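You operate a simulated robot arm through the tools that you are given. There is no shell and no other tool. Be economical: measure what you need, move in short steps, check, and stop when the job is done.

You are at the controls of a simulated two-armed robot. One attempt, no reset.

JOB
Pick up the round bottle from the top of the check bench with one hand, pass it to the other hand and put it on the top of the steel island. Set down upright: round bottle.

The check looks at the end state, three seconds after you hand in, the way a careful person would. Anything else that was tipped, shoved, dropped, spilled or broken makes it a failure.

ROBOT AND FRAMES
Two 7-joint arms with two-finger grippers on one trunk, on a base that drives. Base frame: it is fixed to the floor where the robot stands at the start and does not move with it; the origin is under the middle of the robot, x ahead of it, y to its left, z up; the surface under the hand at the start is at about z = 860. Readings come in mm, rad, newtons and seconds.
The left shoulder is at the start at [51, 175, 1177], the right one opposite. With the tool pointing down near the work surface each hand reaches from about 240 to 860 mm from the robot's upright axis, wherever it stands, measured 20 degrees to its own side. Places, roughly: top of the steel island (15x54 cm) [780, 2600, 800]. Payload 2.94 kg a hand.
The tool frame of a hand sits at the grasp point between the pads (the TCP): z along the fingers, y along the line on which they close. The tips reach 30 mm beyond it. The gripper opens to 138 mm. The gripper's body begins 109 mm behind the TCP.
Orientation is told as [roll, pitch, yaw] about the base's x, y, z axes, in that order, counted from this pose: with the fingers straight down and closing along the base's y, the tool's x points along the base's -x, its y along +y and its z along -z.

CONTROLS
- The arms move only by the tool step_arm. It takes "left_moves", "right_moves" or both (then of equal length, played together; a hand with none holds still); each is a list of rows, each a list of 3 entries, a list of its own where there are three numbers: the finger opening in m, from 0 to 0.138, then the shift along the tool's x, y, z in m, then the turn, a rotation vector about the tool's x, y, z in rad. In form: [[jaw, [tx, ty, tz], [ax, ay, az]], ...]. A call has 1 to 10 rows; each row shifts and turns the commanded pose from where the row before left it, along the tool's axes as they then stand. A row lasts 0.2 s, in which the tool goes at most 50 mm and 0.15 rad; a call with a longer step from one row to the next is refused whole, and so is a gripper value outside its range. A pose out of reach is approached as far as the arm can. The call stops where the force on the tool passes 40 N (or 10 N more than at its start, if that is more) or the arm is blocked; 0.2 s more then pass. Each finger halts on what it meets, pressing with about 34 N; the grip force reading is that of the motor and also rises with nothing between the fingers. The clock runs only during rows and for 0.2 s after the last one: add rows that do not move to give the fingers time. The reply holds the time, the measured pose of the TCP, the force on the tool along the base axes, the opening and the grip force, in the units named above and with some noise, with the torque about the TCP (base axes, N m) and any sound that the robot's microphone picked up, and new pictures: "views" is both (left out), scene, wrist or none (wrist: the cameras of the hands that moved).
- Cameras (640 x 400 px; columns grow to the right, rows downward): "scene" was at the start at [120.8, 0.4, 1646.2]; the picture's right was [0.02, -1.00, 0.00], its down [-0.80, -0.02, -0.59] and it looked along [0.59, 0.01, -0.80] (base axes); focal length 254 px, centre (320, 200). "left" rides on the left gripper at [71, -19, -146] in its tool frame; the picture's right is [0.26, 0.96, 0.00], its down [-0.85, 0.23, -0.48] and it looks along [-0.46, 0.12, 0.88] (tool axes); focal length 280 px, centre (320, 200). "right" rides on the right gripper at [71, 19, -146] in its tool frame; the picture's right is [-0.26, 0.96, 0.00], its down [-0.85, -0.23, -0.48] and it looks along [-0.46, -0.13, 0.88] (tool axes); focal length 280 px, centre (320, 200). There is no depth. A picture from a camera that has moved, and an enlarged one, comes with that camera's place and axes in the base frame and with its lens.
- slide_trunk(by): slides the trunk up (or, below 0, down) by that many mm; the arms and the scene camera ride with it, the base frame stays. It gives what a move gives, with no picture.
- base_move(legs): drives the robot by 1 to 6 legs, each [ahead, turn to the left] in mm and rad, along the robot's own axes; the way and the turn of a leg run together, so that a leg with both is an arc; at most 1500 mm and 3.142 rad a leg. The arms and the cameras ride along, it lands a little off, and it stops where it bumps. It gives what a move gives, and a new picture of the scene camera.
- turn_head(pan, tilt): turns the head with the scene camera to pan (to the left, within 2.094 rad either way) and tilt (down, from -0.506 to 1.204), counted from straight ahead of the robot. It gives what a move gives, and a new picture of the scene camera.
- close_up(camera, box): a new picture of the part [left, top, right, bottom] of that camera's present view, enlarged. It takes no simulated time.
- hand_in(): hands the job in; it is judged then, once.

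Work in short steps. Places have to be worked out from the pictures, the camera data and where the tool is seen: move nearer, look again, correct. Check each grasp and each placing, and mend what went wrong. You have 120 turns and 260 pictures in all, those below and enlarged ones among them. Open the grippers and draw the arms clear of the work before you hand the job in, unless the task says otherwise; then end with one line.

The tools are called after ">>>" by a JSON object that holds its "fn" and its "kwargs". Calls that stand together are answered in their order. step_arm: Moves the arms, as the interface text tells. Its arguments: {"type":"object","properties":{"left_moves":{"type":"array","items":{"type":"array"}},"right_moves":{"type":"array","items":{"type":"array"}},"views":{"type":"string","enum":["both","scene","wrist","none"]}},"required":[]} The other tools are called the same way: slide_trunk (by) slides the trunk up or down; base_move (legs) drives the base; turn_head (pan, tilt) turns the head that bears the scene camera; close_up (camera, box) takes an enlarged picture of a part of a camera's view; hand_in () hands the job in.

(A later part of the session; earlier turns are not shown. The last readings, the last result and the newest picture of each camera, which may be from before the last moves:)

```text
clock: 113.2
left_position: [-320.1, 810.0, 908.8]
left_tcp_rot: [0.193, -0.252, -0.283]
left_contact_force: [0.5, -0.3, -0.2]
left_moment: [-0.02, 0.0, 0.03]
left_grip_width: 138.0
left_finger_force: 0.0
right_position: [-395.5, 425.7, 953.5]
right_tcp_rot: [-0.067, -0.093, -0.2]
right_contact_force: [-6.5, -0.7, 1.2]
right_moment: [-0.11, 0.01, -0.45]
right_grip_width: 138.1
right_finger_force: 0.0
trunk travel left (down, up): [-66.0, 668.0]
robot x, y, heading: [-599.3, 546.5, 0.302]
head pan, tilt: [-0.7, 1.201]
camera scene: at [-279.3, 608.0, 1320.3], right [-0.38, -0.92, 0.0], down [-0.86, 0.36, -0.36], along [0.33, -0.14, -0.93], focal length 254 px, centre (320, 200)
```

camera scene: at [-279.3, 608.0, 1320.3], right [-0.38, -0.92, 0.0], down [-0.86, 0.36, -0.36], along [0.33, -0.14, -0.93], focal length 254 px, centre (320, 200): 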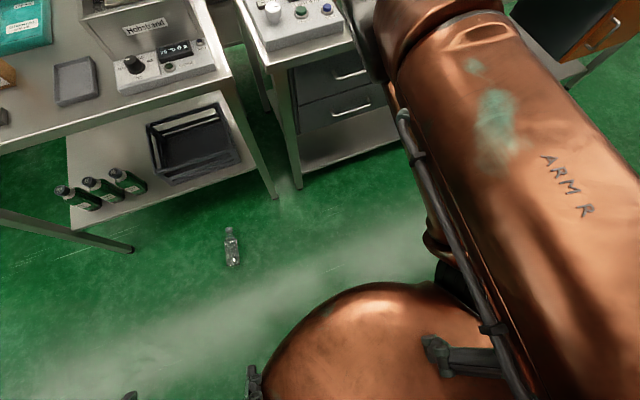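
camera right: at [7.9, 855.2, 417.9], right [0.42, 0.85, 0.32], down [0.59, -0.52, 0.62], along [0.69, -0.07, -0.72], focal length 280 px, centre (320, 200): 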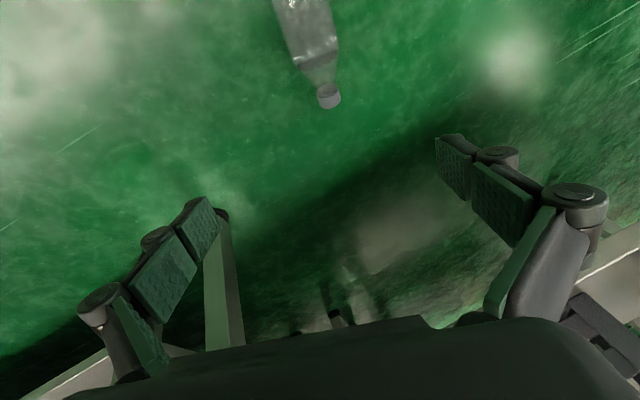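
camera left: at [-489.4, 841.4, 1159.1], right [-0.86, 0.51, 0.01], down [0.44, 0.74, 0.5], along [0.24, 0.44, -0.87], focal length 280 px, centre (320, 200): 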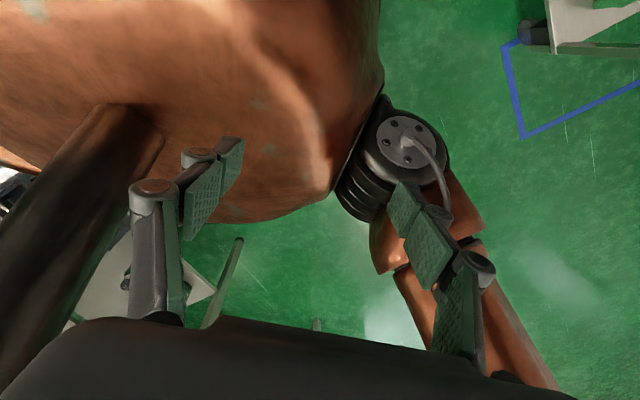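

The right fingers straddle my own right shoulder. I lift the right hand straight out along its fingers, and close it slightly away.

>>> {"fn": "step_arm", "kwargs": {"right_moves": [[0.138, [0, 0, -0.02], [0, 0, 0]], [0.138, [0, 0, -0.03], [0, 0, 0]], [0.138, [0, 0, -0.03], [0, 0, 0]], [0.138, [0, 0, -0.03], [0, 0, 0]], [0.138, [0, 0, -0.03], [0, 0, 0]], [0.138, [0, 0, -0.03], [0, 0, 0]]], "views": "wrist"}}

```text
clock: 114.6
left_position: [-319.9, 809.6, 909.0]
left_tcp_rot: [0.196, -0.253, -0.285]
left_contact_force: [0.5, 0.7, -0.1]
left_moment: [0.04, 0.02, 0.04]
left_grip_width: 137.9
left_finger_force: 0.1
right_position: [-410.6, 441.6, 1116.1]
right_tcp_rot: [-0.064, -0.091, -0.197]
right_contact_force: [-0.1, -0.7, -0.6]
right_moment: [-0.02, 0.03, -0.03]
right_grip_width: 137.9
right_finger_force: 0.0
right hand out of reach, approached as far as the arm can: row 6
trunk travel left (down, up): [-66.0, 668.0]
robot x, y, heading: [-596.4, 545.6, 0.302]
head pan, tilt: [-0.7, 1.201]
camera right: at [-487.3, 484.6, 1252.7], right [0.45, 0.89, -0.04], down [0.75, -0.35, 0.57], along [0.49, -0.28, -0.82], focal length 280 px, centre (320, 200)
```

right: 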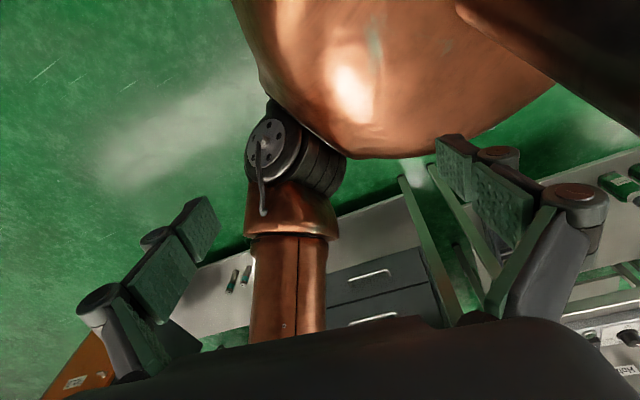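

Clear of the body. I push the right hand forward, and the left hand too, gently.

>>> {"fn": "step_arm", "kwargs": {"right_moves": [[0.138, [-0.02, 0, 0], [0, 0, 0]], [0.138, [-0.035, 0, 0], [0, 0, 0]], [0.138, [-0.035, 0, 0], [0, 0.02, 0]], [0.138, [-0.035, 0, 0], [0, 0.02, 0]], [0.138, [-0.035, 0, 0], [0, 0.02, 0]], [0.138, [-0.035, 0, 0], [0, 0.02, 0]], [0.138, [-0.035, 0, 0], [0, 0, 0]], [0.138, [-0.02, 0, 0], [0, 0, 0]]], "left_moves": [[0.138, [-0.01, 0, 0], [0, 0, 0]], [0.138, [-0.02, 0, 0], [0, 0.03, 0]], [0.138, [-0.02, 0, 0], [0, 0.04, 0]], [0.138, [-0.02, 0, 0], [0, 0.04, 0]], [0.138, [-0.02, 0, 0], [0, 0.04, 0]], [0.138, [-0.02, 0, 0], [0, 0.04, 0]], [0.138, [-0.02, 0, 0], [0, 0.04, 0]], [0.138, [-0.01, 0, 0], [0, 0, 0]]], "views": "none"}}

>>> {"fn": "slide_trunk", "kwargs": {"by": 65}}

>>> {"fn": "slide_trunk", "kwargs": {"by": 65}}

>>> {"fn": "turn_head", "kwargs": {"pan": 0, "tilt": 1.0}}

```text
clock: 116.4
left_position: [-185.9, 774.8, 932.0]
left_tcp_rot: [0.187, -0.026, -0.239]
left_contact_force: [0.7, 0.9, -0.3]
left_moment: [0.02, 0.02, -0.01]
left_grip_width: 138.0
left_finger_force: 0.1
right_position: [-206.1, 446.7, 1043.2]
right_tcp_rot: [-0.065, -0.012, -0.203]
right_contact_force: [-0.5, 0.0, -0.4]
right_moment: [-0.01, 0.01, -0.02]
right_grip_width: 138.2
right_finger_force: 0.0
right hand out of reach, approached as far as the arm can: row 1, 2, 3, 4, 5, 6, 7, 8
trunk travel left (down, up): [-66.0, 668.0]
robot x, y, heading: [-600.8, 547.7, 0.3]
head pan, tilt: [-0.7, 1.201]
```

```text
clock: 117.4
left_position: [-184.4, 773.9, 994.6]
left_tcp_rot: [0.188, -0.022, -0.235]
left_contact_force: [-0.1, -0.3, 0.1]
left_moment: [0.0, 0.1, 0.02]
left_grip_width: 138.1
left_finger_force: 0.0
right_position: [-203.8, 447.4, 1107.8]
right_tcp_rot: [-0.067, -0.012, -0.205]
right_contact_force: [-0.8, 0.3, 0.2]
right_moment: [-0.03, 0.05, 0.0]
right_grip_width: 138.1
right_finger_force: 0.1
trunk travel left (down, up): [-131.0, 603.0]
robot x, y, heading: [-599.3, 545.6, 0.309]
head pan, tilt: [-0.7, 1.201]
```

```text
clock: 118.5
left_position: [-184.4, 775.6, 1060.0]
left_tcp_rot: [0.187, -0.023, -0.239]
left_contact_force: [0.8, 0.5, 0.3]
left_moment: [0.0, 0.01, 0.0]
left_grip_width: 137.8
left_finger_force: 0.1
right_position: [-202.6, 448.3, 1173.2]
right_tcp_rot: [-0.067, -0.013, -0.204]
right_contact_force: [1.1, 0.8, -0.6]
right_moment: [-0.04, 0.07, -0.02]
right_grip_width: 138.0
right_finger_force: 0.2
trunk travel left (down, up): [-196.0, 538.0]
robot x, y, heading: [-593.4, 547.5, 0.307]
head pan, tilt: [-0.7, 1.201]
```

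```text
clock: 119.5
left_position: [-185.8, 774.1, 1060.9]
left_tcp_rot: [0.186, -0.024, -0.237]
left_contact_force: [0.6, 0.0, 0.2]
left_moment: [-0.01, 0.04, 0.0]
left_grip_width: 137.7
left_finger_force: 0.0
right_position: [-203.8, 447.4, 1172.6]
right_tcp_rot: [-0.066, -0.012, -0.204]
right_contact_force: [-0.6, -0.3, 1.7]
right_moment: [0.0, 0.02, 0.01]
right_grip_width: 137.9
right_finger_force: 0.1
trunk travel left (down, up): [-196.0, 538.0]
robot x, y, heading: [-600.9, 547.6, 0.307]
head pan, tilt: [0.0, 1.0]
camera scene: at [-386.3, 611.8, 1481.7], right [0.3, -0.95, 0.0], down [-0.8, -0.25, -0.54], along [0.52, 0.16, -0.84], focal length 254 px, centre (320, 200)
```

scene: 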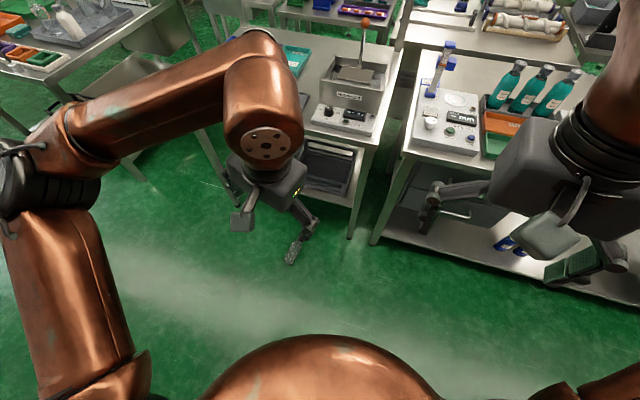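

Stable at this height. I advance 280 mm so the bottle is about 500 mm ahead.

>>> {"fn": "base_move", "kwargs": {"legs": [[140, 0], [140, 0]]}}

```text
clock: 122.2
left_position: [-64.2, 834.3, 1089.3]
left_tcp_rot: [0.319, -0.121, -0.417]
left_contact_force: [2.2, 0.0, -1.6]
left_moment: [0.04, 0.22, 0.05]
left_grip_width: 137.8
left_finger_force: 0.0
right_position: [-69.4, 461.7, 1157.7]
right_tcp_rot: [-0.027, -0.187, -0.184]
right_contact_force: [-0.5, 1.9, 1.1]
right_moment: [-0.08, 0.16, -0.06]
right_grip_width: 136.6
right_finger_force: 0.1
trunk travel left (down, up): [-196.0, 538.0]
robot x, y, heading: [-329.1, 631.9, 0.305]
head pan, tilt: [0.0, 1.0]
stopped in leg 2: the robot was blocked; the commanded pose is now the measured one
camera scene: at [-35.2, 720.2, 1475.6], right [0.3, -0.95, 0.0], down [-0.83, -0.26, -0.49], along [0.47, 0.15, -0.87], focal length 254 px, centre (320, 200)
```

scene: 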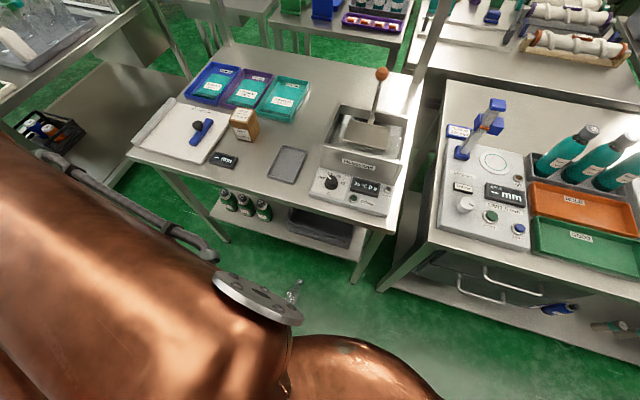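

I reached the spot but the stop rocked the body again. I let it settle.

>>> {"fn": "turn_head", "kwargs": {"pan": 0.3, "tilt": 1.1}}

>>> {"fn": "turn_head", "kwargs": {"pan": -0.3, "tilt": 1.1}}

>>> {"fn": "turn_head", "kwargs": {"pan": 0.0, "tilt": 1.1}}

```text
clock: 123.0
left_position: [-9.7, 845.2, 1090.6]
left_tcp_rot: [0.258, -0.101, -0.329]
left_contact_force: [-3.2, -0.7, -1.4]
left_moment: [0.08, -0.39, 0.0]
left_grip_width: 138.1
left_finger_force: 0.0
right_position: [-28.6, 483.4, 1168.6]
right_tcp_rot: [-0.033, -0.124, -0.193]
right_contact_force: [-1.0, 0.2, 6.2]
right_moment: [-0.33, -0.41, 0.21]
right_grip_width: 138.8
right_finger_force: 0.1
trunk travel left (down, up): [-196.0, 538.0]
robot x, y, heading: [-330.1, 629.0, 0.306]
head pan, tilt: [0.3, 1.1]
camera scene: at [-22.5, 746.5, 1466.5], right [0.57, -0.82, -0.02], down [-0.76, -0.52, -0.39], along [0.31, 0.24, -0.92], focal length 254 px, centre (320, 200)
```

scene: 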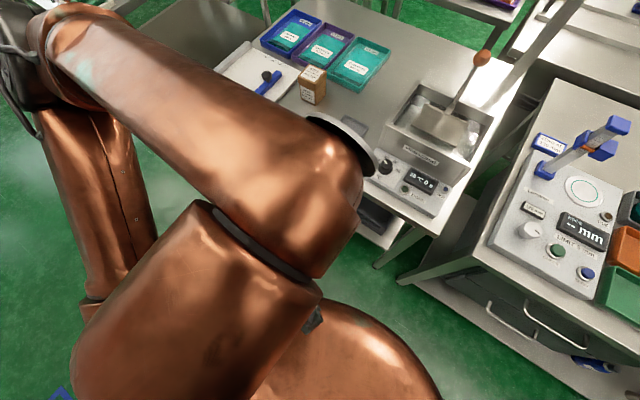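

```text
clock: 124.0
left_position: [-39.1, 832.1, 1092.6]
left_tcp_rot: [0.27, -0.125, -0.331]
left_contact_force: [3.7, 0.6, -2.8]
left_moment: [-0.06, 0.36, 0.06]
left_grip_width: 137.7
left_finger_force: 0.0
right_position: [-60.2, 475.8, 1168.9]
right_tcp_rot: [-0.017, -0.145, -0.19]
right_contact_force: [3.5, 1.6, -0.8]
right_moment: [-0.16, 0.37, -0.03]
right_grip_width: 138.3
right_finger_force: 0.0
trunk travel left (down, up): [-196.0, 538.0]
robot x, y, heading: [-331.9, 629.3, 0.306]
head pan, tilt: [-0.3, 1.1]
camera scene: at [-106.0, 681.0, 1472.3], right [0.01, -1.0, 0.0], down [-0.9, -0.01, -0.44], along [0.44, 0.0, -0.9], focal length 254 px, centre (320, 200)
```

scene: 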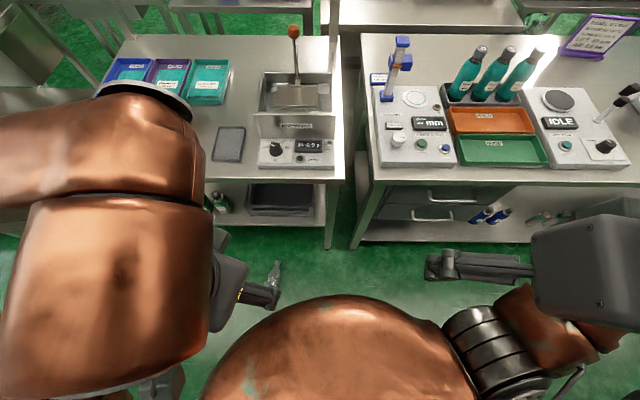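

```text
clock: 124.8
left_position: [-87.5, 819.8, 1101.5]
left_tcp_rot: [0.307, -0.165, -0.346]
left_contact_force: [4.0, 0.7, 0.9]
left_moment: [-0.06, 0.49, 0.08]
left_grip_width: 138.0
left_finger_force: 0.2
right_position: [-111.3, 455.4, 1171.1]
right_tcp_rot: [0.009, -0.203, -0.191]
right_contact_force: [1.3, 0.2, 2.1]
right_moment: [-0.03, 0.19, 0.05]
right_grip_width: 139.1
right_finger_force: 0.0
trunk travel left (down, up): [-196.0, 538.0]
robot x, y, heading: [-333.4, 631.9, 0.307]
head pan, tilt: [0.0, 1.1]
camera scene: at [-113.0, 697.3, 1474.4], right [0.3, -0.95, 0.0], down [-0.85, -0.27, -0.45], along [0.43, 0.13, -0.89], focal length 254 px, centre (320, 200)
```

scene: 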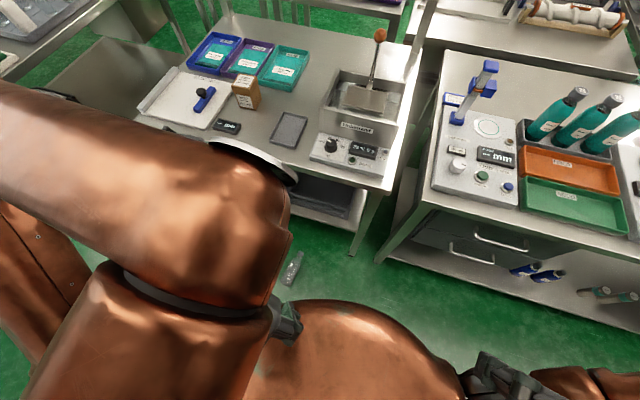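

Still swaying; I wait more with tiny head moves.

>>> {"fn": "turn_head", "kwargs": {"pan": 0.5, "tilt": 0.7}}

>>> {"fn": "turn_head", "kwargs": {"pan": -1.5, "tilt": 0.7}}

>>> {"fn": "turn_head", "kwargs": {"pan": 0.0, "tilt": 1.1}}

```text
clock: 125.8
left_position: [-68.1, 825.8, 1100.6]
left_tcp_rot: [0.296, -0.15, -0.343]
left_contact_force: [1.6, -1.2, 0.5]
left_moment: [-0.05, 0.21, 0.02]
left_grip_width: 138.0
left_finger_force: 0.0
right_position: [-90.3, 462.7, 1171.8]
right_tcp_rot: [-0.004, -0.18, -0.189]
right_contact_force: [-0.5, 0.9, 3.4]
right_moment: [-0.31, 0.27, -0.18]
right_grip_width: 139.4
right_finger_force: 0.0
trunk travel left (down, up): [-196.0, 538.0]
robot x, y, heading: [-329.6, 631.0, 0.303]
head pan, tilt: [0.499, 0.7]
camera scene: at [-93.4, 746.1, 1502.9], right [0.72, -0.69, -0.01], down [-0.46, -0.47, -0.75], along [0.52, 0.55, -0.66], focal length 254 px, centre (320, 200)
```

scene: 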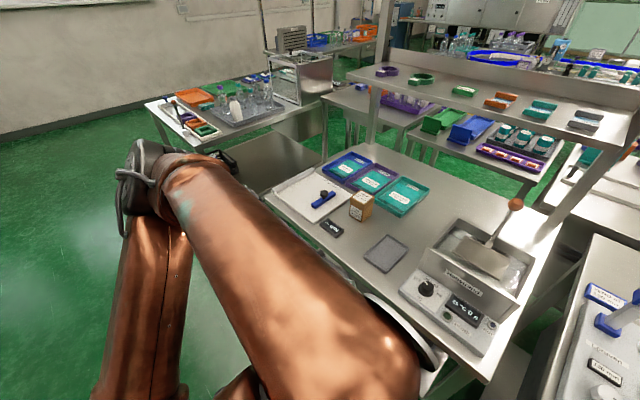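

```text
clock: 127.7
left_position: [-54.2, 825.4, 1097.9]
left_tcp_rot: [0.278, -0.139, -0.339]
left_contact_force: [-0.6, -0.3, 0.7]
left_moment: [0.01, -0.07, 0.0]
left_grip_width: 138.2
left_finger_force: 0.1
right_position: [-75.9, 470.7, 1172.2]
right_tcp_rot: [-0.007, -0.163, -0.189]
right_contact_force: [0.1, -1.3, 0.4]
right_moment: [0.01, -0.08, 0.0]
right_grip_width: 138.0
right_finger_force: 0.0
trunk travel left (down, up): [-196.0, 538.0]
robot x, y, heading: [-334.8, 626.9, 0.305]
head pan, tilt: [-1.499, 0.7]
camera scene: at [-155.2, 595.5, 1505.2], right [-0.93, -0.37, 0.0], down [-0.24, 0.6, -0.76], along [0.28, -0.71, -0.64], focal length 254 px, centre (320, 200)
```

scene: 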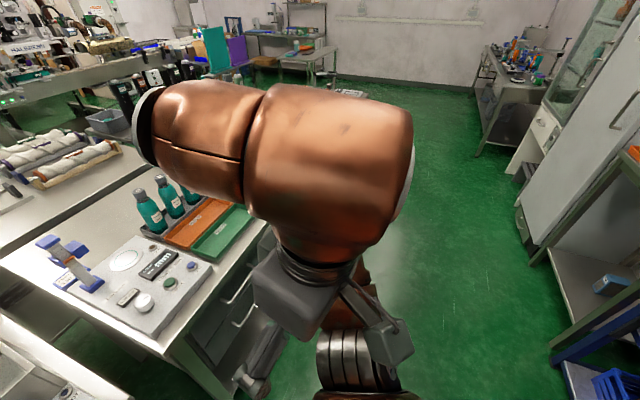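

```text
clock: 129.3
left_position: [-52.8, 827.3, 1097.6]
left_tcp_rot: [0.28, -0.139, -0.341]
left_contact_force: [-0.5, 0.4, 0.4]
left_moment: [-0.01, -0.02, 0.0]
left_grip_width: 137.9
left_finger_force: 0.0
right_position: [-75.5, 470.9, 1173.5]
right_tcp_rot: [-0.009, -0.163, -0.191]
right_contact_force: [-1.0, 0.2, -1.0]
right_moment: [0.0, -0.01, -0.02]
right_grip_width: 138.3
right_finger_force: 0.0
trunk travel left (down, up): [-196.0, 538.0]
robot x, y, heading: [-332.6, 627.0, 0.306]
head pan, tilt: [0.0, 1.1]
camera scene: at [-124.9, 694.0, 1475.1], right [0.3, -0.95, 0.0], down [-0.85, -0.27, -0.45], along [0.43, 0.14, -0.89], focal length 254 px, centre (320, 200)
```

scene: 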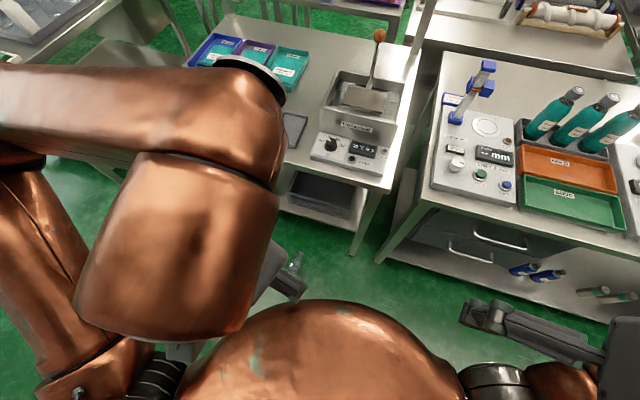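

Settled. I gently level the left hand (roll, pitch, yaw to the bottle axis).

>>> {"fn": "step_arm", "kwargs": {"left_moves": [[0.138, [0, 0, 0], [0.07, 0, 0]], [0.138, [0, 0, 0], [0.07, 0, 0]], [0.138, [0, 0, 0], [0.07, 0, 0]], [0.138, [0, 0, 0], [0.07, 0, 0]], [0.138, [0, 0, 0], [0, 0.07, 0]], [0.138, [0, 0, 0], [0, 0.069, 0]], [0.138, [0, 0, 0], [0, 0, -0.078]], [0.138, [0, 0, 0], [0, 0, -0.078]], [0.138, [0, 0, 0], [0, 0, -0.078]]], "right_moves": [[0.138, [-0.01, -0.005, 0], [0, 0, 0]], [0.138, [-0.02, -0.01, 0], [0, 0, 0]], [0.138, [-0.02, -0.01, 0], [0, 0.02, 0]], [0.138, [-0.02, -0.01, 0], [0, 0.02, 0]], [0.138, [-0.02, 0, 0], [0, 0.03, 0]], [0.138, [-0.02, 0, 0], [0, 0.03, 0]], [0.138, [-0.02, 0, 0], [0, 0.03, 0]], [0.138, [-0.01, 0, 0], [0, 0.03, 0]], [0.138, [-0.01, 0, 0], [0, 0, 0]]], "views": "wrist"}}

```text
clock: 131.3
left_position: [-54.4, 827.1, 1099.3]
left_tcp_rot: [0.0, 0.001, -0.107]
left_contact_force: [-0.1, 0.4, -0.1]
left_moment: [0.01, -0.02, 0.02]
left_grip_width: 138.0
left_finger_force: 0.1
right_position: [32.4, 460.3, 1158.2]
right_tcp_rot: [-0.006, -0.002, -0.19]
right_contact_force: [0.5, 0.4, -0.1]
right_moment: [0.0, 0.0, 0.01]
right_grip_width: 138.0
right_finger_force: 0.0
right hand out of reach, approached as far as the arm can: row 1, 2, 3, 4, 5, 6, 7
trunk travel left (down, up): [-196.0, 538.0]
robot x, y, heading: [-332.9, 628.6, 0.308]
head pan, tilt: [0.0, 1.1]
camera right: at [-33.8, 492.1, 1302.9], right [0.44, 0.9, -0.01], down [0.79, -0.38, 0.48], along [0.43, -0.22, -0.88], focal length 280 px, centre (320, 200)
camera left: at [-126.3, 814.2, 1246.2], right [-0.16, 0.99, 0.0], down [0.87, 0.14, 0.47], along [0.47, 0.08, -0.88], focal length 280 px, centre (320, 200)
```

right: 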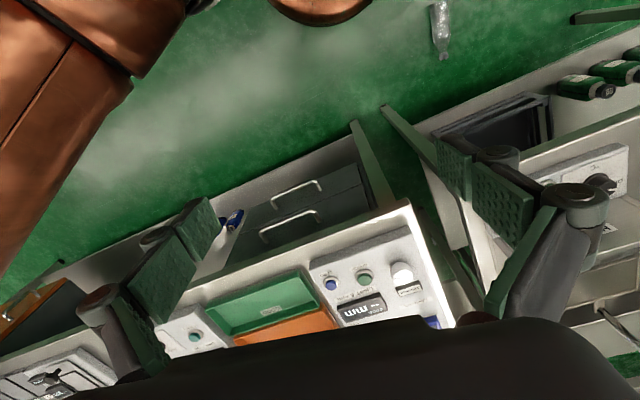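
left: 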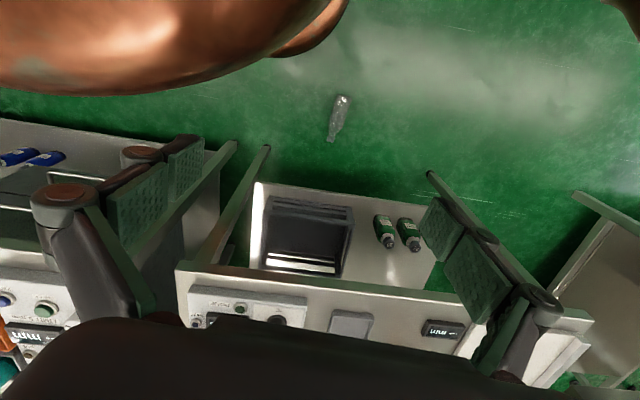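

Level. I move the left hand over the grip point while descending 300 mm.

>>> {"fn": "step_arm", "kwargs": {"left_moves": [[0.138, [-0.01, 0.01, 0.02], [0, 0, 0]], [0.138, [-0.0137, 0.012, 0.03], [0, 0, 0]], [0.138, [-0.0137, 0.012, 0.03], [0, 0, 0]], [0.138, [-0.0137, 0.012, 0.03], [0, 0, 0]], [0.138, [-0.0137, 0.012, 0.03], [0, 0, 0]], [0.138, [-0.0137, 0.012, 0.03], [0, 0, 0]], [0.138, [-0.0137, 0.012, 0.03], [0, 0, 0]], [0.138, [-0.0137, 0.012, 0.03], [0, 0, 0]], [0.138, [-0.0137, 0.012, 0.03], [0, 0, 0]], [0.138, [-0.0174, 0.014, 0.02], [0, 0, 0]]]}}

```text
clock: 133.5
left_position: [95.1, 935.9, 819.4]
left_tcp_rot: [0.0, 0.001, -0.109]
left_contact_force: [-0.6, -0.8, 0.2]
left_moment: [-0.01, 0.01, -0.01]
left_grip_width: 138.1
left_finger_force: 0.2
right_position: [32.5, 460.4, 1157.9]
right_tcp_rot: [-0.009, -0.003, -0.189]
right_contact_force: [0.2, -0.3, -0.1]
right_moment: [-0.03, 0.0, -0.03]
right_grip_width: 138.1
right_finger_force: 0.0
trunk travel left (down, up): [-196.0, 538.0]
robot x, y, heading: [-330.8, 629.7, 0.302]
head pan, tilt: [0.0, 1.1]
camera scene: at [-124.5, 694.5, 1475.0], right [0.3, -0.95, 0.0], down [-0.85, -0.27, -0.45], along [0.43, 0.14, -0.89], focal length 254 px, centre (320, 200)
camera left: at [22.8, 923.2, 966.0], right [-0.16, 0.99, 0.0], down [0.87, 0.14, 0.47], along [0.47, 0.07, -0.88], focal length 280 px, centre (320, 200)
```

scene: 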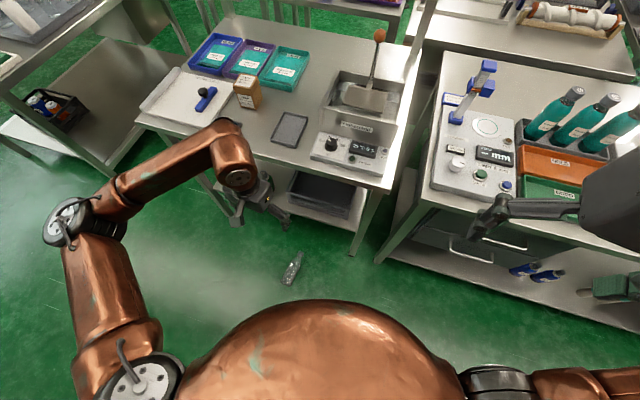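
left: 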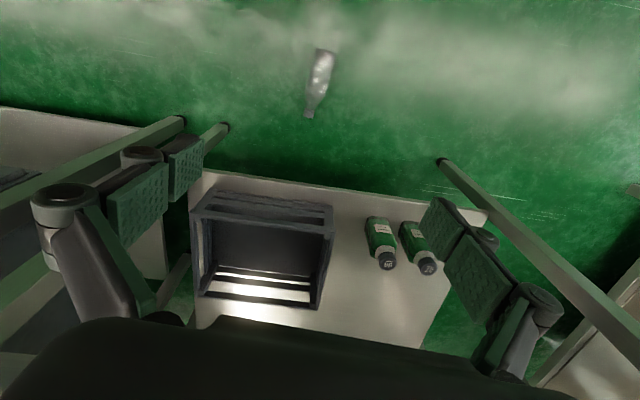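

Stable and aligned (bottle ≈(37,930)→(216,912)). I descend another 400 mm.

>>> {"fn": "step_arm", "kwargs": {"left_moves": [[0.138, [0, 0, 0.03], [0, 0, 0]], [0.138, [0, 0, 0.04], [0, 0, 0]], [0.138, [0, 0, 0.04], [0, 0, 0]], [0.138, [0, 0, 0.04], [0, 0, 0]], [0.138, [0, 0, 0.04], [0, 0, 0]], [0.138, [0, 0, 0.04], [0, 0, 0]], [0.138, [0, 0, 0.04], [0, 0, 0]], [0.138, [0, 0, 0.04], [0, 0, 0]], [0.138, [0, 0, 0.04], [0, 0, 0]], [0.138, [0, 0, 0.03], [0, 0, 0]]]}}

```text
clock: 135.7
left_position: [96.1, 933.9, 439.2]
left_tcp_rot: [-0.001, -0.001, -0.106]
left_contact_force: [0.4, 0.5, -0.4]
left_moment: [0.02, 0.01, 0.0]
left_grip_width: 137.9
left_finger_force: 0.0
right_position: [33.1, 460.3, 1158.1]
right_tcp_rot: [-0.008, -0.001, -0.192]
right_contact_force: [0.3, 0.0, -0.8]
right_moment: [0.01, 0.04, 0.01]
right_grip_width: 138.0
right_finger_force: 0.2
trunk travel left (down, up): [-196.0, 538.0]
robot x, y, heading: [-331.2, 630.6, 0.312]
head pan, tilt: [0.0, 1.1]
camera scene: at [-124.6, 694.3, 1475.0], right [0.3, -0.95, 0.0], down [-0.85, -0.27, -0.45], along [0.43, 0.14, -0.89], focal length 254 px, centre (320, 200)
camera left: at [21.7, 921.2, 585.7], right [-0.16, 0.99, 0.0], down [0.87, 0.14, 0.48], along [0.47, 0.07, -0.88], focal length 280 px, centre (320, 200)
```

scene: 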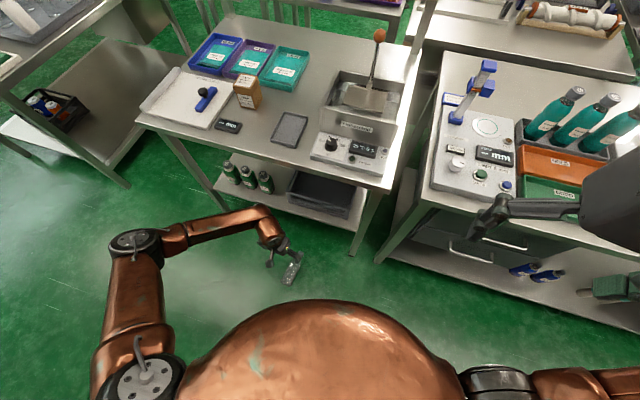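
left: 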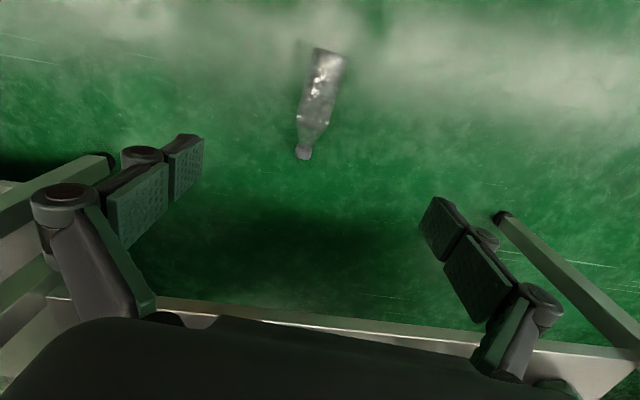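

Good. I descend 290 mm more with a small lateral fix and re-check.

>>> {"fn": "step_arm", "kwargs": {"left_moves": [[0.138, [0, -0.005, 0.03], [0, 0, 0]], [0.138, [0, 0, 0.04], [0, 0, 0]], [0.138, [0, 0, 0.04], [0, 0, 0]], [0.138, [0, 0, 0.04], [0, 0, 0]], [0.138, [0, 0, 0.04], [0, 0, 0]], [0.138, [0, 0, 0.04], [0, 0, 0]], [0.138, [0, 0, 0.03], [0, 0, 0]], [0.138, [0, 0, 0.03], [0, 0, 0]]]}}

```text
clock: 137.5
left_position: [78.8, 923.0, 178.9]
left_tcp_rot: [0.0, 0.0, -0.106]
left_contact_force: [0.7, 0.4, -0.5]
left_moment: [0.02, 0.01, 0.02]
left_grip_width: 138.0
left_finger_force: 0.0
left hand out of reach, approached as far as the arm can: row 7, 8
right_position: [33.6, 459.5, 1158.0]
right_tcp_rot: [-0.006, -0.001, -0.19]
right_contact_force: [0.1, -0.7, -0.7]
right_moment: [-0.01, 0.04, -0.02]
right_grip_width: 138.1
right_finger_force: 0.0
trunk travel left (down, up): [-196.0, 538.0]
robot x, y, heading: [-328.8, 629.1, 0.306]
head pan, tilt: [0.0, 1.1]
camera scene: at [-124.7, 694.0, 1475.1], right [0.3, -0.95, 0.0], down [-0.85, -0.27, -0.45], along [0.43, 0.14, -0.89], focal length 254 px, centre (320, 200)
camera left: at [6.1, 910.3, 324.7], right [-0.16, 0.99, 0.0], down [0.87, 0.14, 0.48], along [0.47, 0.07, -0.88], focal length 280 px, centre (320, 200)
```

scene: 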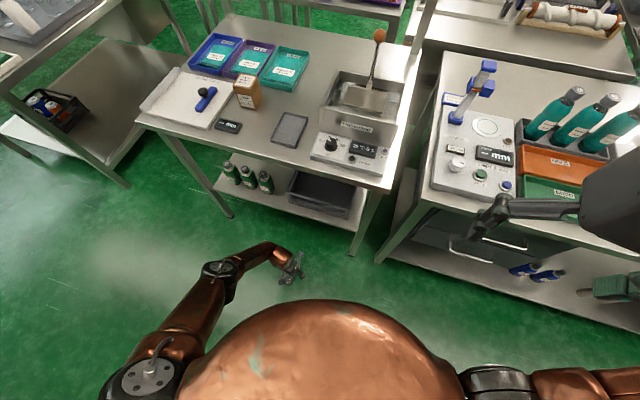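
left: 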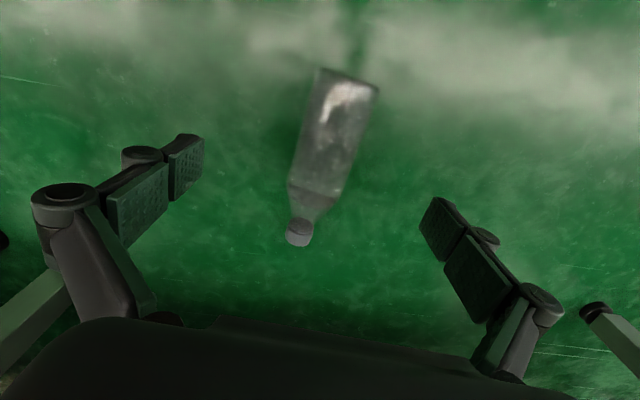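

The arm runs out of reach at z≈179. I lower the trunk a little at a time (35 mm), watching for sway.

>>> {"fn": "slide_trunk", "kwargs": {"by": -35}}

>>> {"fn": "slide_trunk", "kwargs": {"by": -25}}

>>> {"fn": "turn_head", "kwargs": {"pan": 0.0, "tilt": 1.0}}

```text
clock: 138.3
left_position: [83.5, 923.1, 145.1]
left_tcp_rot: [0.0, -0.002, -0.106]
left_contact_force: [0.3, 0.5, 0.0]
left_moment: [-0.02, 0.01, 0.0]
left_grip_width: 138.0
left_finger_force: 0.0
right_position: [51.0, 466.2, 1114.5]
right_tcp_rot: [-0.026, 0.035, -0.19]
right_contact_force: [-0.9, -0.1, -0.5]
right_moment: [-0.01, -0.07, -0.03]
right_grip_width: 138.0
right_finger_force: 0.0
trunk travel left (down, up): [-161.0, 573.0]
robot x, y, heading: [-335.3, 631.7, 0.304]
head pan, tilt: [0.0, 1.1]
```

```text
clock: 139.0
left_position: [82.2, 922.7, 119.4]
left_tcp_rot: [-0.001, -0.003, -0.106]
left_contact_force: [-0.5, 0.1, 1.0]
left_moment: [-0.02, 0.02, -0.02]
left_grip_width: 137.8
left_finger_force: 0.0
right_position: [60.1, 468.9, 1083.3]
right_tcp_rot: [-0.036, 0.054, -0.191]
right_contact_force: [-1.0, 0.2, 0.2]
right_moment: [0.0, -0.06, -0.02]
right_grip_width: 138.2
right_finger_force: 0.2
trunk travel left (down, up): [-136.0, 598.0]
robot x, y, heading: [-332.1, 628.7, 0.304]
head pan, tilt: [0.0, 1.1]
```

```text
clock: 139.7
left_position: [82.0, 922.1, 119.6]
left_tcp_rot: [0.0, -0.001, -0.106]
left_contact_force: [-0.1, -0.3, -0.2]
left_moment: [-0.02, -0.04, -0.01]
left_grip_width: 137.9
left_finger_force: 0.1
right_position: [62.3, 469.3, 1083.3]
right_tcp_rot: [-0.037, 0.055, -0.193]
right_contact_force: [0.9, -0.3, 0.4]
right_moment: [0.04, 0.02, -0.02]
right_grip_width: 138.0
right_finger_force: 0.0
trunk travel left (down, up): [-136.0, 598.0]
robot x, y, heading: [-331.8, 631.8, 0.3]
head pan, tilt: [0.0, 1.0]
camera scene: at [-65.7, 712.6, 1415.0], right [0.3, -0.95, 0.0], down [-0.8, -0.25, -0.54], along [0.51, 0.16, -0.84], focal length 254 px, centre (320, 200)
```

scene: 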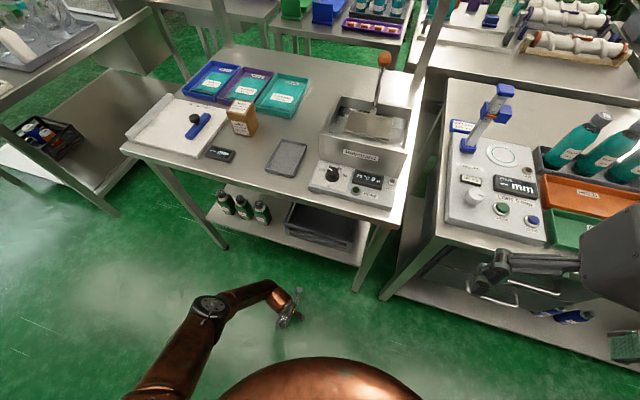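

Stable. I shift ~10 mm toward the bottle's axis and go down 45 mm.

>>> {"fn": "step_arm", "kwargs": {"left_moves": [[0.138, [-0.007, 0.0108, 0], [0, 0, 0]], [0.138, [0, 0, 0.02], [0, 0, 0]], [0.138, [0, 0, 0.025], [0, 0, 0]], [0.138, [0, 0, 0], [0, 0, 0]]], "views": "wrist"}}

```text
clock: 140.7
left_position: [80.9, 930.6, 96.6]
left_tcp_rot: [0.001, -0.001, -0.107]
left_contact_force: [0.4, 0.4, 0.4]
left_moment: [-0.01, 0.03, 0.02]
left_grip_width: 137.8
left_finger_force: 0.0
left hand out of reach, approached as far as the arm can: row 3
right_position: [61.3, 469.1, 1084.3]
right_tcp_rot: [-0.036, 0.053, -0.192]
right_contact_force: [-0.1, 0.5, -0.4]
right_moment: [0.01, -0.01, 0.01]
right_grip_width: 138.0
right_finger_force: 0.0
trunk travel left (down, up): [-136.0, 598.0]
robot x, y, heading: [-328.6, 631.8, 0.303]
head pan, tilt: [0.0, 1.0]
camera left: at [8.2, 917.7, 243.8], right [-0.16, 0.99, 0.0], down [0.87, 0.14, 0.48], along [0.47, 0.08, -0.88], focal length 280 px, centre (320, 200)
```

left: 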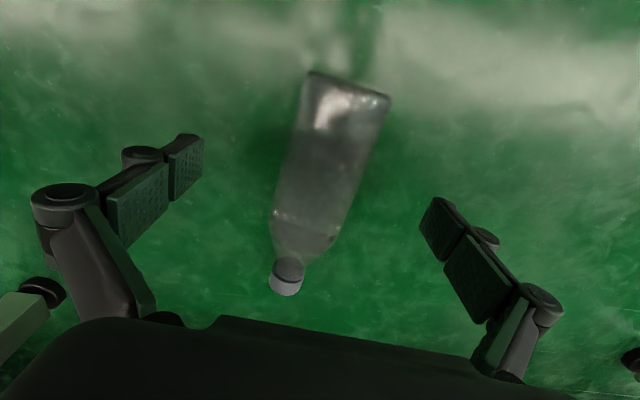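

Alignment is good. I need ~48 mm more; I lower the trunk in small steps.

>>> {"fn": "slide_trunk", "kwargs": {"by": -24}}

>>> {"fn": "slide_trunk", "kwargs": {"by": -24}}

>>> {"fn": "close_up", "kwargs": {"camera": "left", "box": [0, 0, 640, 400]}}

```text
clock: 141.3
left_position: [83.2, 931.6, 74.0]
left_tcp_rot: [-0.001, 0.0, -0.105]
left_contact_force: [0.0, 0.1, 1.1]
left_moment: [-0.01, 0.01, 0.01]
left_grip_width: 137.7
left_finger_force: 0.0
right_position: [69.3, 473.9, 1053.3]
right_tcp_rot: [-0.044, 0.075, -0.193]
right_contact_force: [-1.2, -0.7, 0.4]
right_moment: [0.02, -0.06, 0.0]
right_grip_width: 137.9
right_finger_force: 0.0
trunk travel left (down, up): [-112.0, 622.0]
robot x, y, heading: [-330.2, 628.9, 0.302]
head pan, tilt: [0.0, 1.0]
```

```text
clock: 142.1
left_position: [82.4, 931.0, 51.6]
left_tcp_rot: [0.001, 0.0, -0.105]
left_contact_force: [-0.7, 0.3, 0.3]
left_moment: [0.01, -0.02, 0.01]
left_grip_width: 138.0
left_finger_force: 0.1
right_position: [80.4, 478.8, 1024.1]
right_tcp_rot: [-0.056, 0.095, -0.194]
right_contact_force: [-0.5, -0.9, 0.2]
right_moment: [0.05, -0.08, -0.01]
right_grip_width: 138.4
right_finger_force: 0.1
trunk travel left (down, up): [-88.0, 646.0]
robot x, y, heading: [-332.4, 631.6, 0.304]
head pan, tilt: [0.0, 1.0]
```

```text
1.00 times, centred on (320, 200) of left (not enlarged: the box is as wide or as high as the picture)
camera zoom: at [10.1, 918.0, 197.5], right [-0.16, 0.99, 0.0], down [0.87, 0.14, 0.48], along [0.47, 0.08, -0.88], focal length 280 px, centre (320, 200)
```

zoom: 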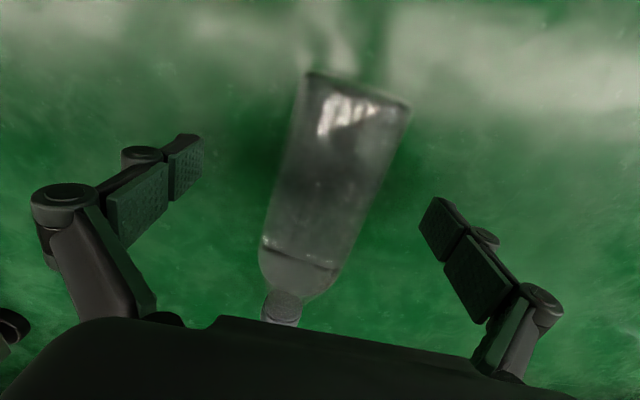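

TCP at z≈52, bottle centred between the pads. I lower 8 mm more and close.

>>> {"fn": "slide_trunk", "kwargs": {"by": -9}}

>>> {"fn": "step_arm", "kwargs": {"left_moves": [[0.12, [0, 0.003, 0], [0, 0, 0]], [0.1, [0, 0, 0], [0, 0, 0]], [0.08, [0, 0, 0], [0, 0, 0]], [0.07, [0, 0, 0], [0, 0, 0]], [0.06, [0, 0, 0], [0, 0, 0]], [0.05, [0, 0, 0], [0, 0, 0]], [0.03, [0, 0, 0], [0, 0, 0]], [0.03, [0, 0, 0], [0, 0, 0]], [0.03, [0, 0, 0], [0, 0, 0]]], "views": "wrist"}}

```text
clock: 142.6
left_position: [82.6, 929.7, 42.2]
left_tcp_rot: [0.0, 0.0, -0.105]
left_contact_force: [0.1, 0.7, 0.3]
left_moment: [0.03, 0.02, 0.0]
left_grip_width: 137.7
left_finger_force: 0.1
right_position: [81.2, 478.3, 1013.4]
right_tcp_rot: [-0.053, 0.098, -0.193]
right_contact_force: [-0.8, 0.1, -0.2]
right_moment: [0.0, -0.08, 0.02]
right_grip_width: 138.1
right_finger_force: 0.2
trunk travel left (down, up): [-79.0, 655.0]
robot x, y, heading: [-328.5, 629.8, 0.3]
head pan, tilt: [0.0, 1.0]
```

```text
clock: 144.6
left_position: [83.3, 935.0, 40.9]
left_tcp_rot: [-0.001, 0.002, -0.107]
left_contact_force: [-0.2, 2.8, 2.7]
left_moment: [0.06, 0.06, -0.05]
left_grip_width: 63.5
left_finger_force: 33.9
right_position: [82.0, 480.5, 1012.0]
right_tcp_rot: [-0.055, 0.098, -0.194]
right_contact_force: [0.7, -0.4, -0.4]
right_moment: [-0.02, -0.01, 0.01]
right_grip_width: 138.0
right_finger_force: 0.0
trunk travel left (down, up): [-79.0, 655.0]
robot x, y, heading: [-332.6, 631.5, 0.305]
head pan, tilt: [0.0, 1.0]
camera left: at [10.6, 921.1, 187.8], right [-0.16, 0.99, 0.0], down [0.87, 0.14, 0.48], along [0.47, 0.08, -0.88], focal length 280 px, centre (320, 200)
```

left: 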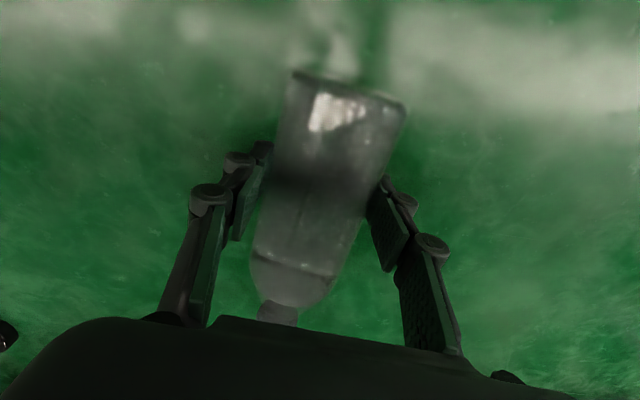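

The bottle is gripped (63.5 mm, 34 N). I lift with the trunk, slowly.

>>> {"fn": "slide_trunk", "kwargs": {"by": 40}}

>>> {"fn": "slide_trunk", "kwargs": {"by": 60}}

>>> {"fn": "slide_trunk", "kwargs": {"by": 60}}

>>> {"fn": "slide_trunk", "kwargs": {"by": 60}}

```text
clock: 145.4
left_position: [81.6, 933.6, 79.7]
left_tcp_rot: [-0.002, 0.004, -0.107]
left_contact_force: [-0.5, 0.2, -5.4]
left_moment: [0.04, 0.1, 0.0]
left_grip_width: 62.9
left_finger_force: 34.3
right_position: [82.8, 479.9, 1051.8]
right_tcp_rot: [-0.056, 0.097, -0.194]
right_contact_force: [-0.1, -0.1, -0.5]
right_moment: [0.01, 0.05, -0.01]
right_grip_width: 138.2
right_finger_force: 0.1
trunk travel left (down, up): [-119.0, 615.0]
robot x, y, heading: [-328.8, 630.3, 0.306]
head pan, tilt: [0.0, 1.0]
```

```text
clock: 146.4
left_position: [105.6, 941.6, 159.5]
left_tcp_rot: [0.021, -0.042, -0.107]
left_contact_force: [0.3, 0.5, -5.1]
left_moment: [0.02, 0.11, 0.02]
left_grip_width: 62.9
left_finger_force: 33.8
right_position: [83.1, 480.1, 1111.8]
right_tcp_rot: [-0.054, 0.099, -0.193]
right_contact_force: [-0.6, 0.0, -1.1]
right_moment: [-0.02, 0.05, 0.0]
right_grip_width: 138.1
right_finger_force: 0.1
trunk travel left (down, up): [-179.0, 555.0]
robot x, y, heading: [-332.9, 633.5, 0.311]
head pan, tilt: [0.0, 1.0]
```

```text
clock: 147.4
left_position: [129.2, 948.5, 246.8]
left_tcp_rot: [0.047, -0.095, -0.107]
left_contact_force: [-0.3, -0.2, -5.4]
left_moment: [-0.02, 0.13, 0.0]
left_grip_width: 62.6
left_finger_force: 34.4
right_position: [84.3, 478.9, 1171.3]
right_tcp_rot: [-0.057, 0.1, -0.193]
right_contact_force: [0.1, 1.2, -0.7]
right_moment: [0.0, 0.04, -0.02]
right_grip_width: 137.8
right_finger_force: 0.1
trunk travel left (down, up): [-239.0, 495.0]
robot x, y, heading: [-331.6, 633.2, 0.307]
head pan, tilt: [0.0, 1.0]
```

```text
clock: 148.4
left_position: [148.3, 954.0, 328.0]
left_tcp_rot: [0.067, -0.14, -0.108]
left_contact_force: [-0.1, 0.5, -5.5]
left_moment: [0.01, 0.11, 0.0]
left_grip_width: 62.8
left_finger_force: 34.0
right_position: [83.8, 480.5, 1232.3]
right_tcp_rot: [-0.056, 0.101, -0.194]
right_contact_force: [0.9, 0.4, -0.6]
right_moment: [0.02, 0.03, -0.03]
right_grip_width: 137.9
right_finger_force: 0.1
trunk travel left (down, up): [-299.0, 435.0]
robot x, y, heading: [-328.5, 629.1, 0.314]
head pan, tilt: [0.0, 1.0]
```

The bottle is up but its cap end now points under the bench edge. I draw it back toward -x before going higher.

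>>> {"fn": "step_arm", "kwargs": {"left_moves": [[0.03, [0.02, 0, 0], [0, 0, 0]], [0.03, [0.03, 0, 0], [0, 0, 0]], [0.03, [0.03, 0, 0], [0, 0, 0]], [0.03, [0.03, 0, 0], [0, 0, 0]], [0.03, [0.03, 0, -0.01], [0, 0, 0]], [0.03, [0.03, 0, -0.02], [0, 0, 0]], [0.03, [0.03, 0, -0.03], [0, 0, 0]], [0.03, [0.02, 0, -0.03], [0, 0, 0]], [0.03, [0, 0, -0.03], [0, 0, 0]]]}}

```text
clock: 150.4
left_position: [-83.9, 973.4, 415.0]
left_tcp_rot: [0.069, -0.142, -0.109]
left_contact_force: [0.4, 0.1, -4.9]
left_moment: [0.01, 0.09, 0.04]
left_grip_width: 62.9
left_finger_force: 33.8
right_position: [82.5, 478.9, 1233.3]
right_tcp_rot: [-0.053, 0.098, -0.194]
right_contact_force: [-0.5, -1.1, 0.0]
right_moment: [0.0, 0.0, -0.03]
right_grip_width: 138.0
right_finger_force: 0.1
trunk travel left (down, up): [-299.0, 435.0]
robot x, y, heading: [-327.7, 632.0, 0.304]
head pan, tilt: [0.0, 1.0]
camera scene: at [-192.5, 672.8, 1589.9], right [0.3, -0.95, 0.0], down [-0.8, -0.25, -0.54], along [0.52, 0.16, -0.84], focal length 254 px, centre (320, 200)
camera left: at [-176.9, 952.9, 548.6], right [-0.16, 0.99, 0.03], down [0.79, 0.11, 0.61], along [0.59, 0.12, -0.8], focal length 280 px, centre (320, 200)
```

scene: 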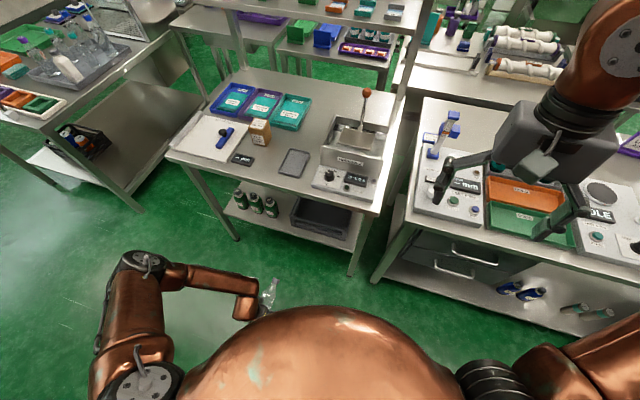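
left: 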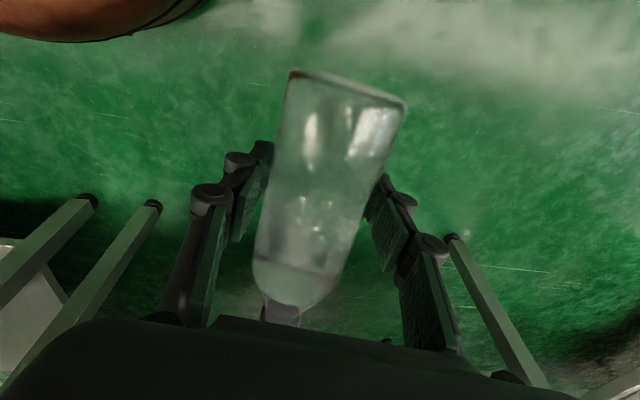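

Holding well. I raise the left hand 400 mm, then the trunk to its start height.

>>> {"fn": "step_arm", "kwargs": {"left_moves": [[0.03, [0, 0, -0.025], [0, 0, 0]], [0.03, [0, 0, -0.04], [0, 0, 0]], [0.03, [0, 0, -0.04], [0, 0, 0]], [0.03, [0, 0, -0.04], [0, 0, -0.07]], [0.03, [0, 0, -0.04], [0, 0, -0.07]], [0.03, [0, 0, -0.04], [0, 0, -0.07]], [0.03, [0, 0, -0.04], [0, 0, -0.07]], [0.03, [0, 0, -0.04], [0, 0, -0.07]], [0.03, [0, 0, -0.04], [0, 0, -0.07]], [0.03, [0, 0, -0.025], [0, 0, 0]]], "views": "none"}}

>>> {"fn": "slide_trunk", "kwargs": {"by": 60}}

>>> {"fn": "step_arm", "kwargs": {"left_moves": [[0.03, [-0.01, 0, -0.025], [0, 0.02, 0]], [0.03, [-0.02, 0, -0.04], [0, 0.02, 0]], [0.03, [-0.02, 0, -0.04], [0, 0.03, 0]], [0.03, [-0.02, 0, -0.04], [0, 0.03, 0]], [0.03, [-0.02, 0, -0.04], [0, 0.02, 0]], [0.03, [-0.02, 0, -0.04], [0, 0, 0]], [0.03, [-0.02, 0, -0.03], [0, 0, 0]], [0.03, [-0.01, 0, -0.02], [0, 0, 0]]], "views": "both"}}

```text
clock: 152.7
left_position: [-139.6, 967.6, 694.5]
left_tcp_rot: [-0.043, -0.152, 0.342]
left_contact_force: [0.7, -1.3, -5.4]
left_moment: [-0.02, 0.15, 0.0]
left_grip_width: 62.9
left_finger_force: 33.9
left hand out of reach, approached as far as the arm can: row 8, 9, 10
right_position: [84.5, 480.2, 1230.7]
right_tcp_rot: [-0.053, 0.101, -0.195]
right_contact_force: [0.4, -0.4, 0.1]
right_moment: [0.02, 0.08, -0.04]
right_grip_width: 138.1
right_finger_force: 0.0
trunk travel left (down, up): [-299.0, 435.0]
robot x, y, heading: [-332.1, 633.8, 0.307]
head pan, tilt: [0.0, 1.0]
```

```text
clock: 153.7
left_position: [-141.3, 965.9, 755.5]
left_tcp_rot: [-0.045, -0.153, 0.342]
left_contact_force: [0.3, -0.3, -5.2]
left_moment: [-0.06, 0.11, 0.0]
left_grip_width: 62.9
left_finger_force: 34.1
right_position: [82.4, 479.7, 1292.8]
right_tcp_rot: [-0.054, 0.099, -0.193]
right_contact_force: [0.0, -0.6, 0.1]
right_moment: [-0.04, 0.01, 0.0]
right_grip_width: 138.0
right_finger_force: 0.1
trunk travel left (down, up): [-359.0, 375.0]
robot x, y, heading: [-328.4, 636.8, 0.306]
head pan, tilt: [0.0, 1.0]
```

```text
clock: 155.4
left_position: [-32.8, 1015.7, 1040.9]
left_tcp_rot: [-0.046, -0.033, 0.335]
left_contact_force: [-0.5, 0.7, -6.2]
left_moment: [-0.06, 0.06, 0.0]
left_grip_width: 63.0
left_finger_force: 33.7
right_position: [81.5, 479.4, 1292.3]
right_tcp_rot: [-0.054, 0.099, -0.193]
right_contact_force: [0.1, 0.6, 1.0]
right_moment: [0.01, 0.05, 0.0]
right_grip_width: 138.3
right_finger_force: 0.0
trunk travel left (down, up): [-359.0, 375.0]
robot x, y, heading: [-329.6, 630.9, 0.304]
head pan, tilt: [0.0, 1.0]
camera scene: at [-224.4, 663.0, 1650.8], right [0.3, -0.95, 0.0], down [-0.8, -0.25, -0.54], along [0.51, 0.16, -0.84], focal length 254 px, centre (320, 200)
camera left: at [-100.8, 977.8, 1185.8], right [-0.56, 0.82, -0.05], down [0.7, 0.51, 0.49], along [0.43, 0.24, -0.87], focal length 280 px, centre (320, 200)
```

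scene: 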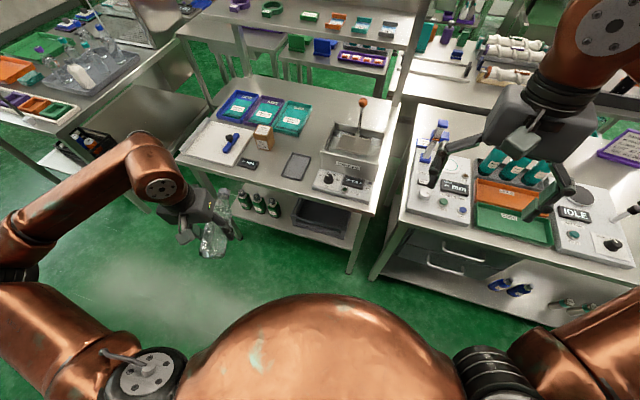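
left: 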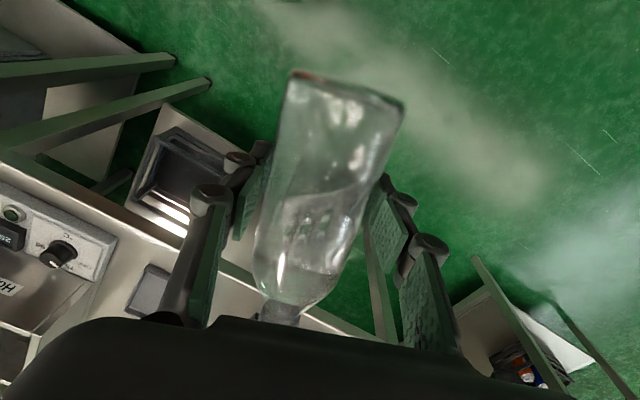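

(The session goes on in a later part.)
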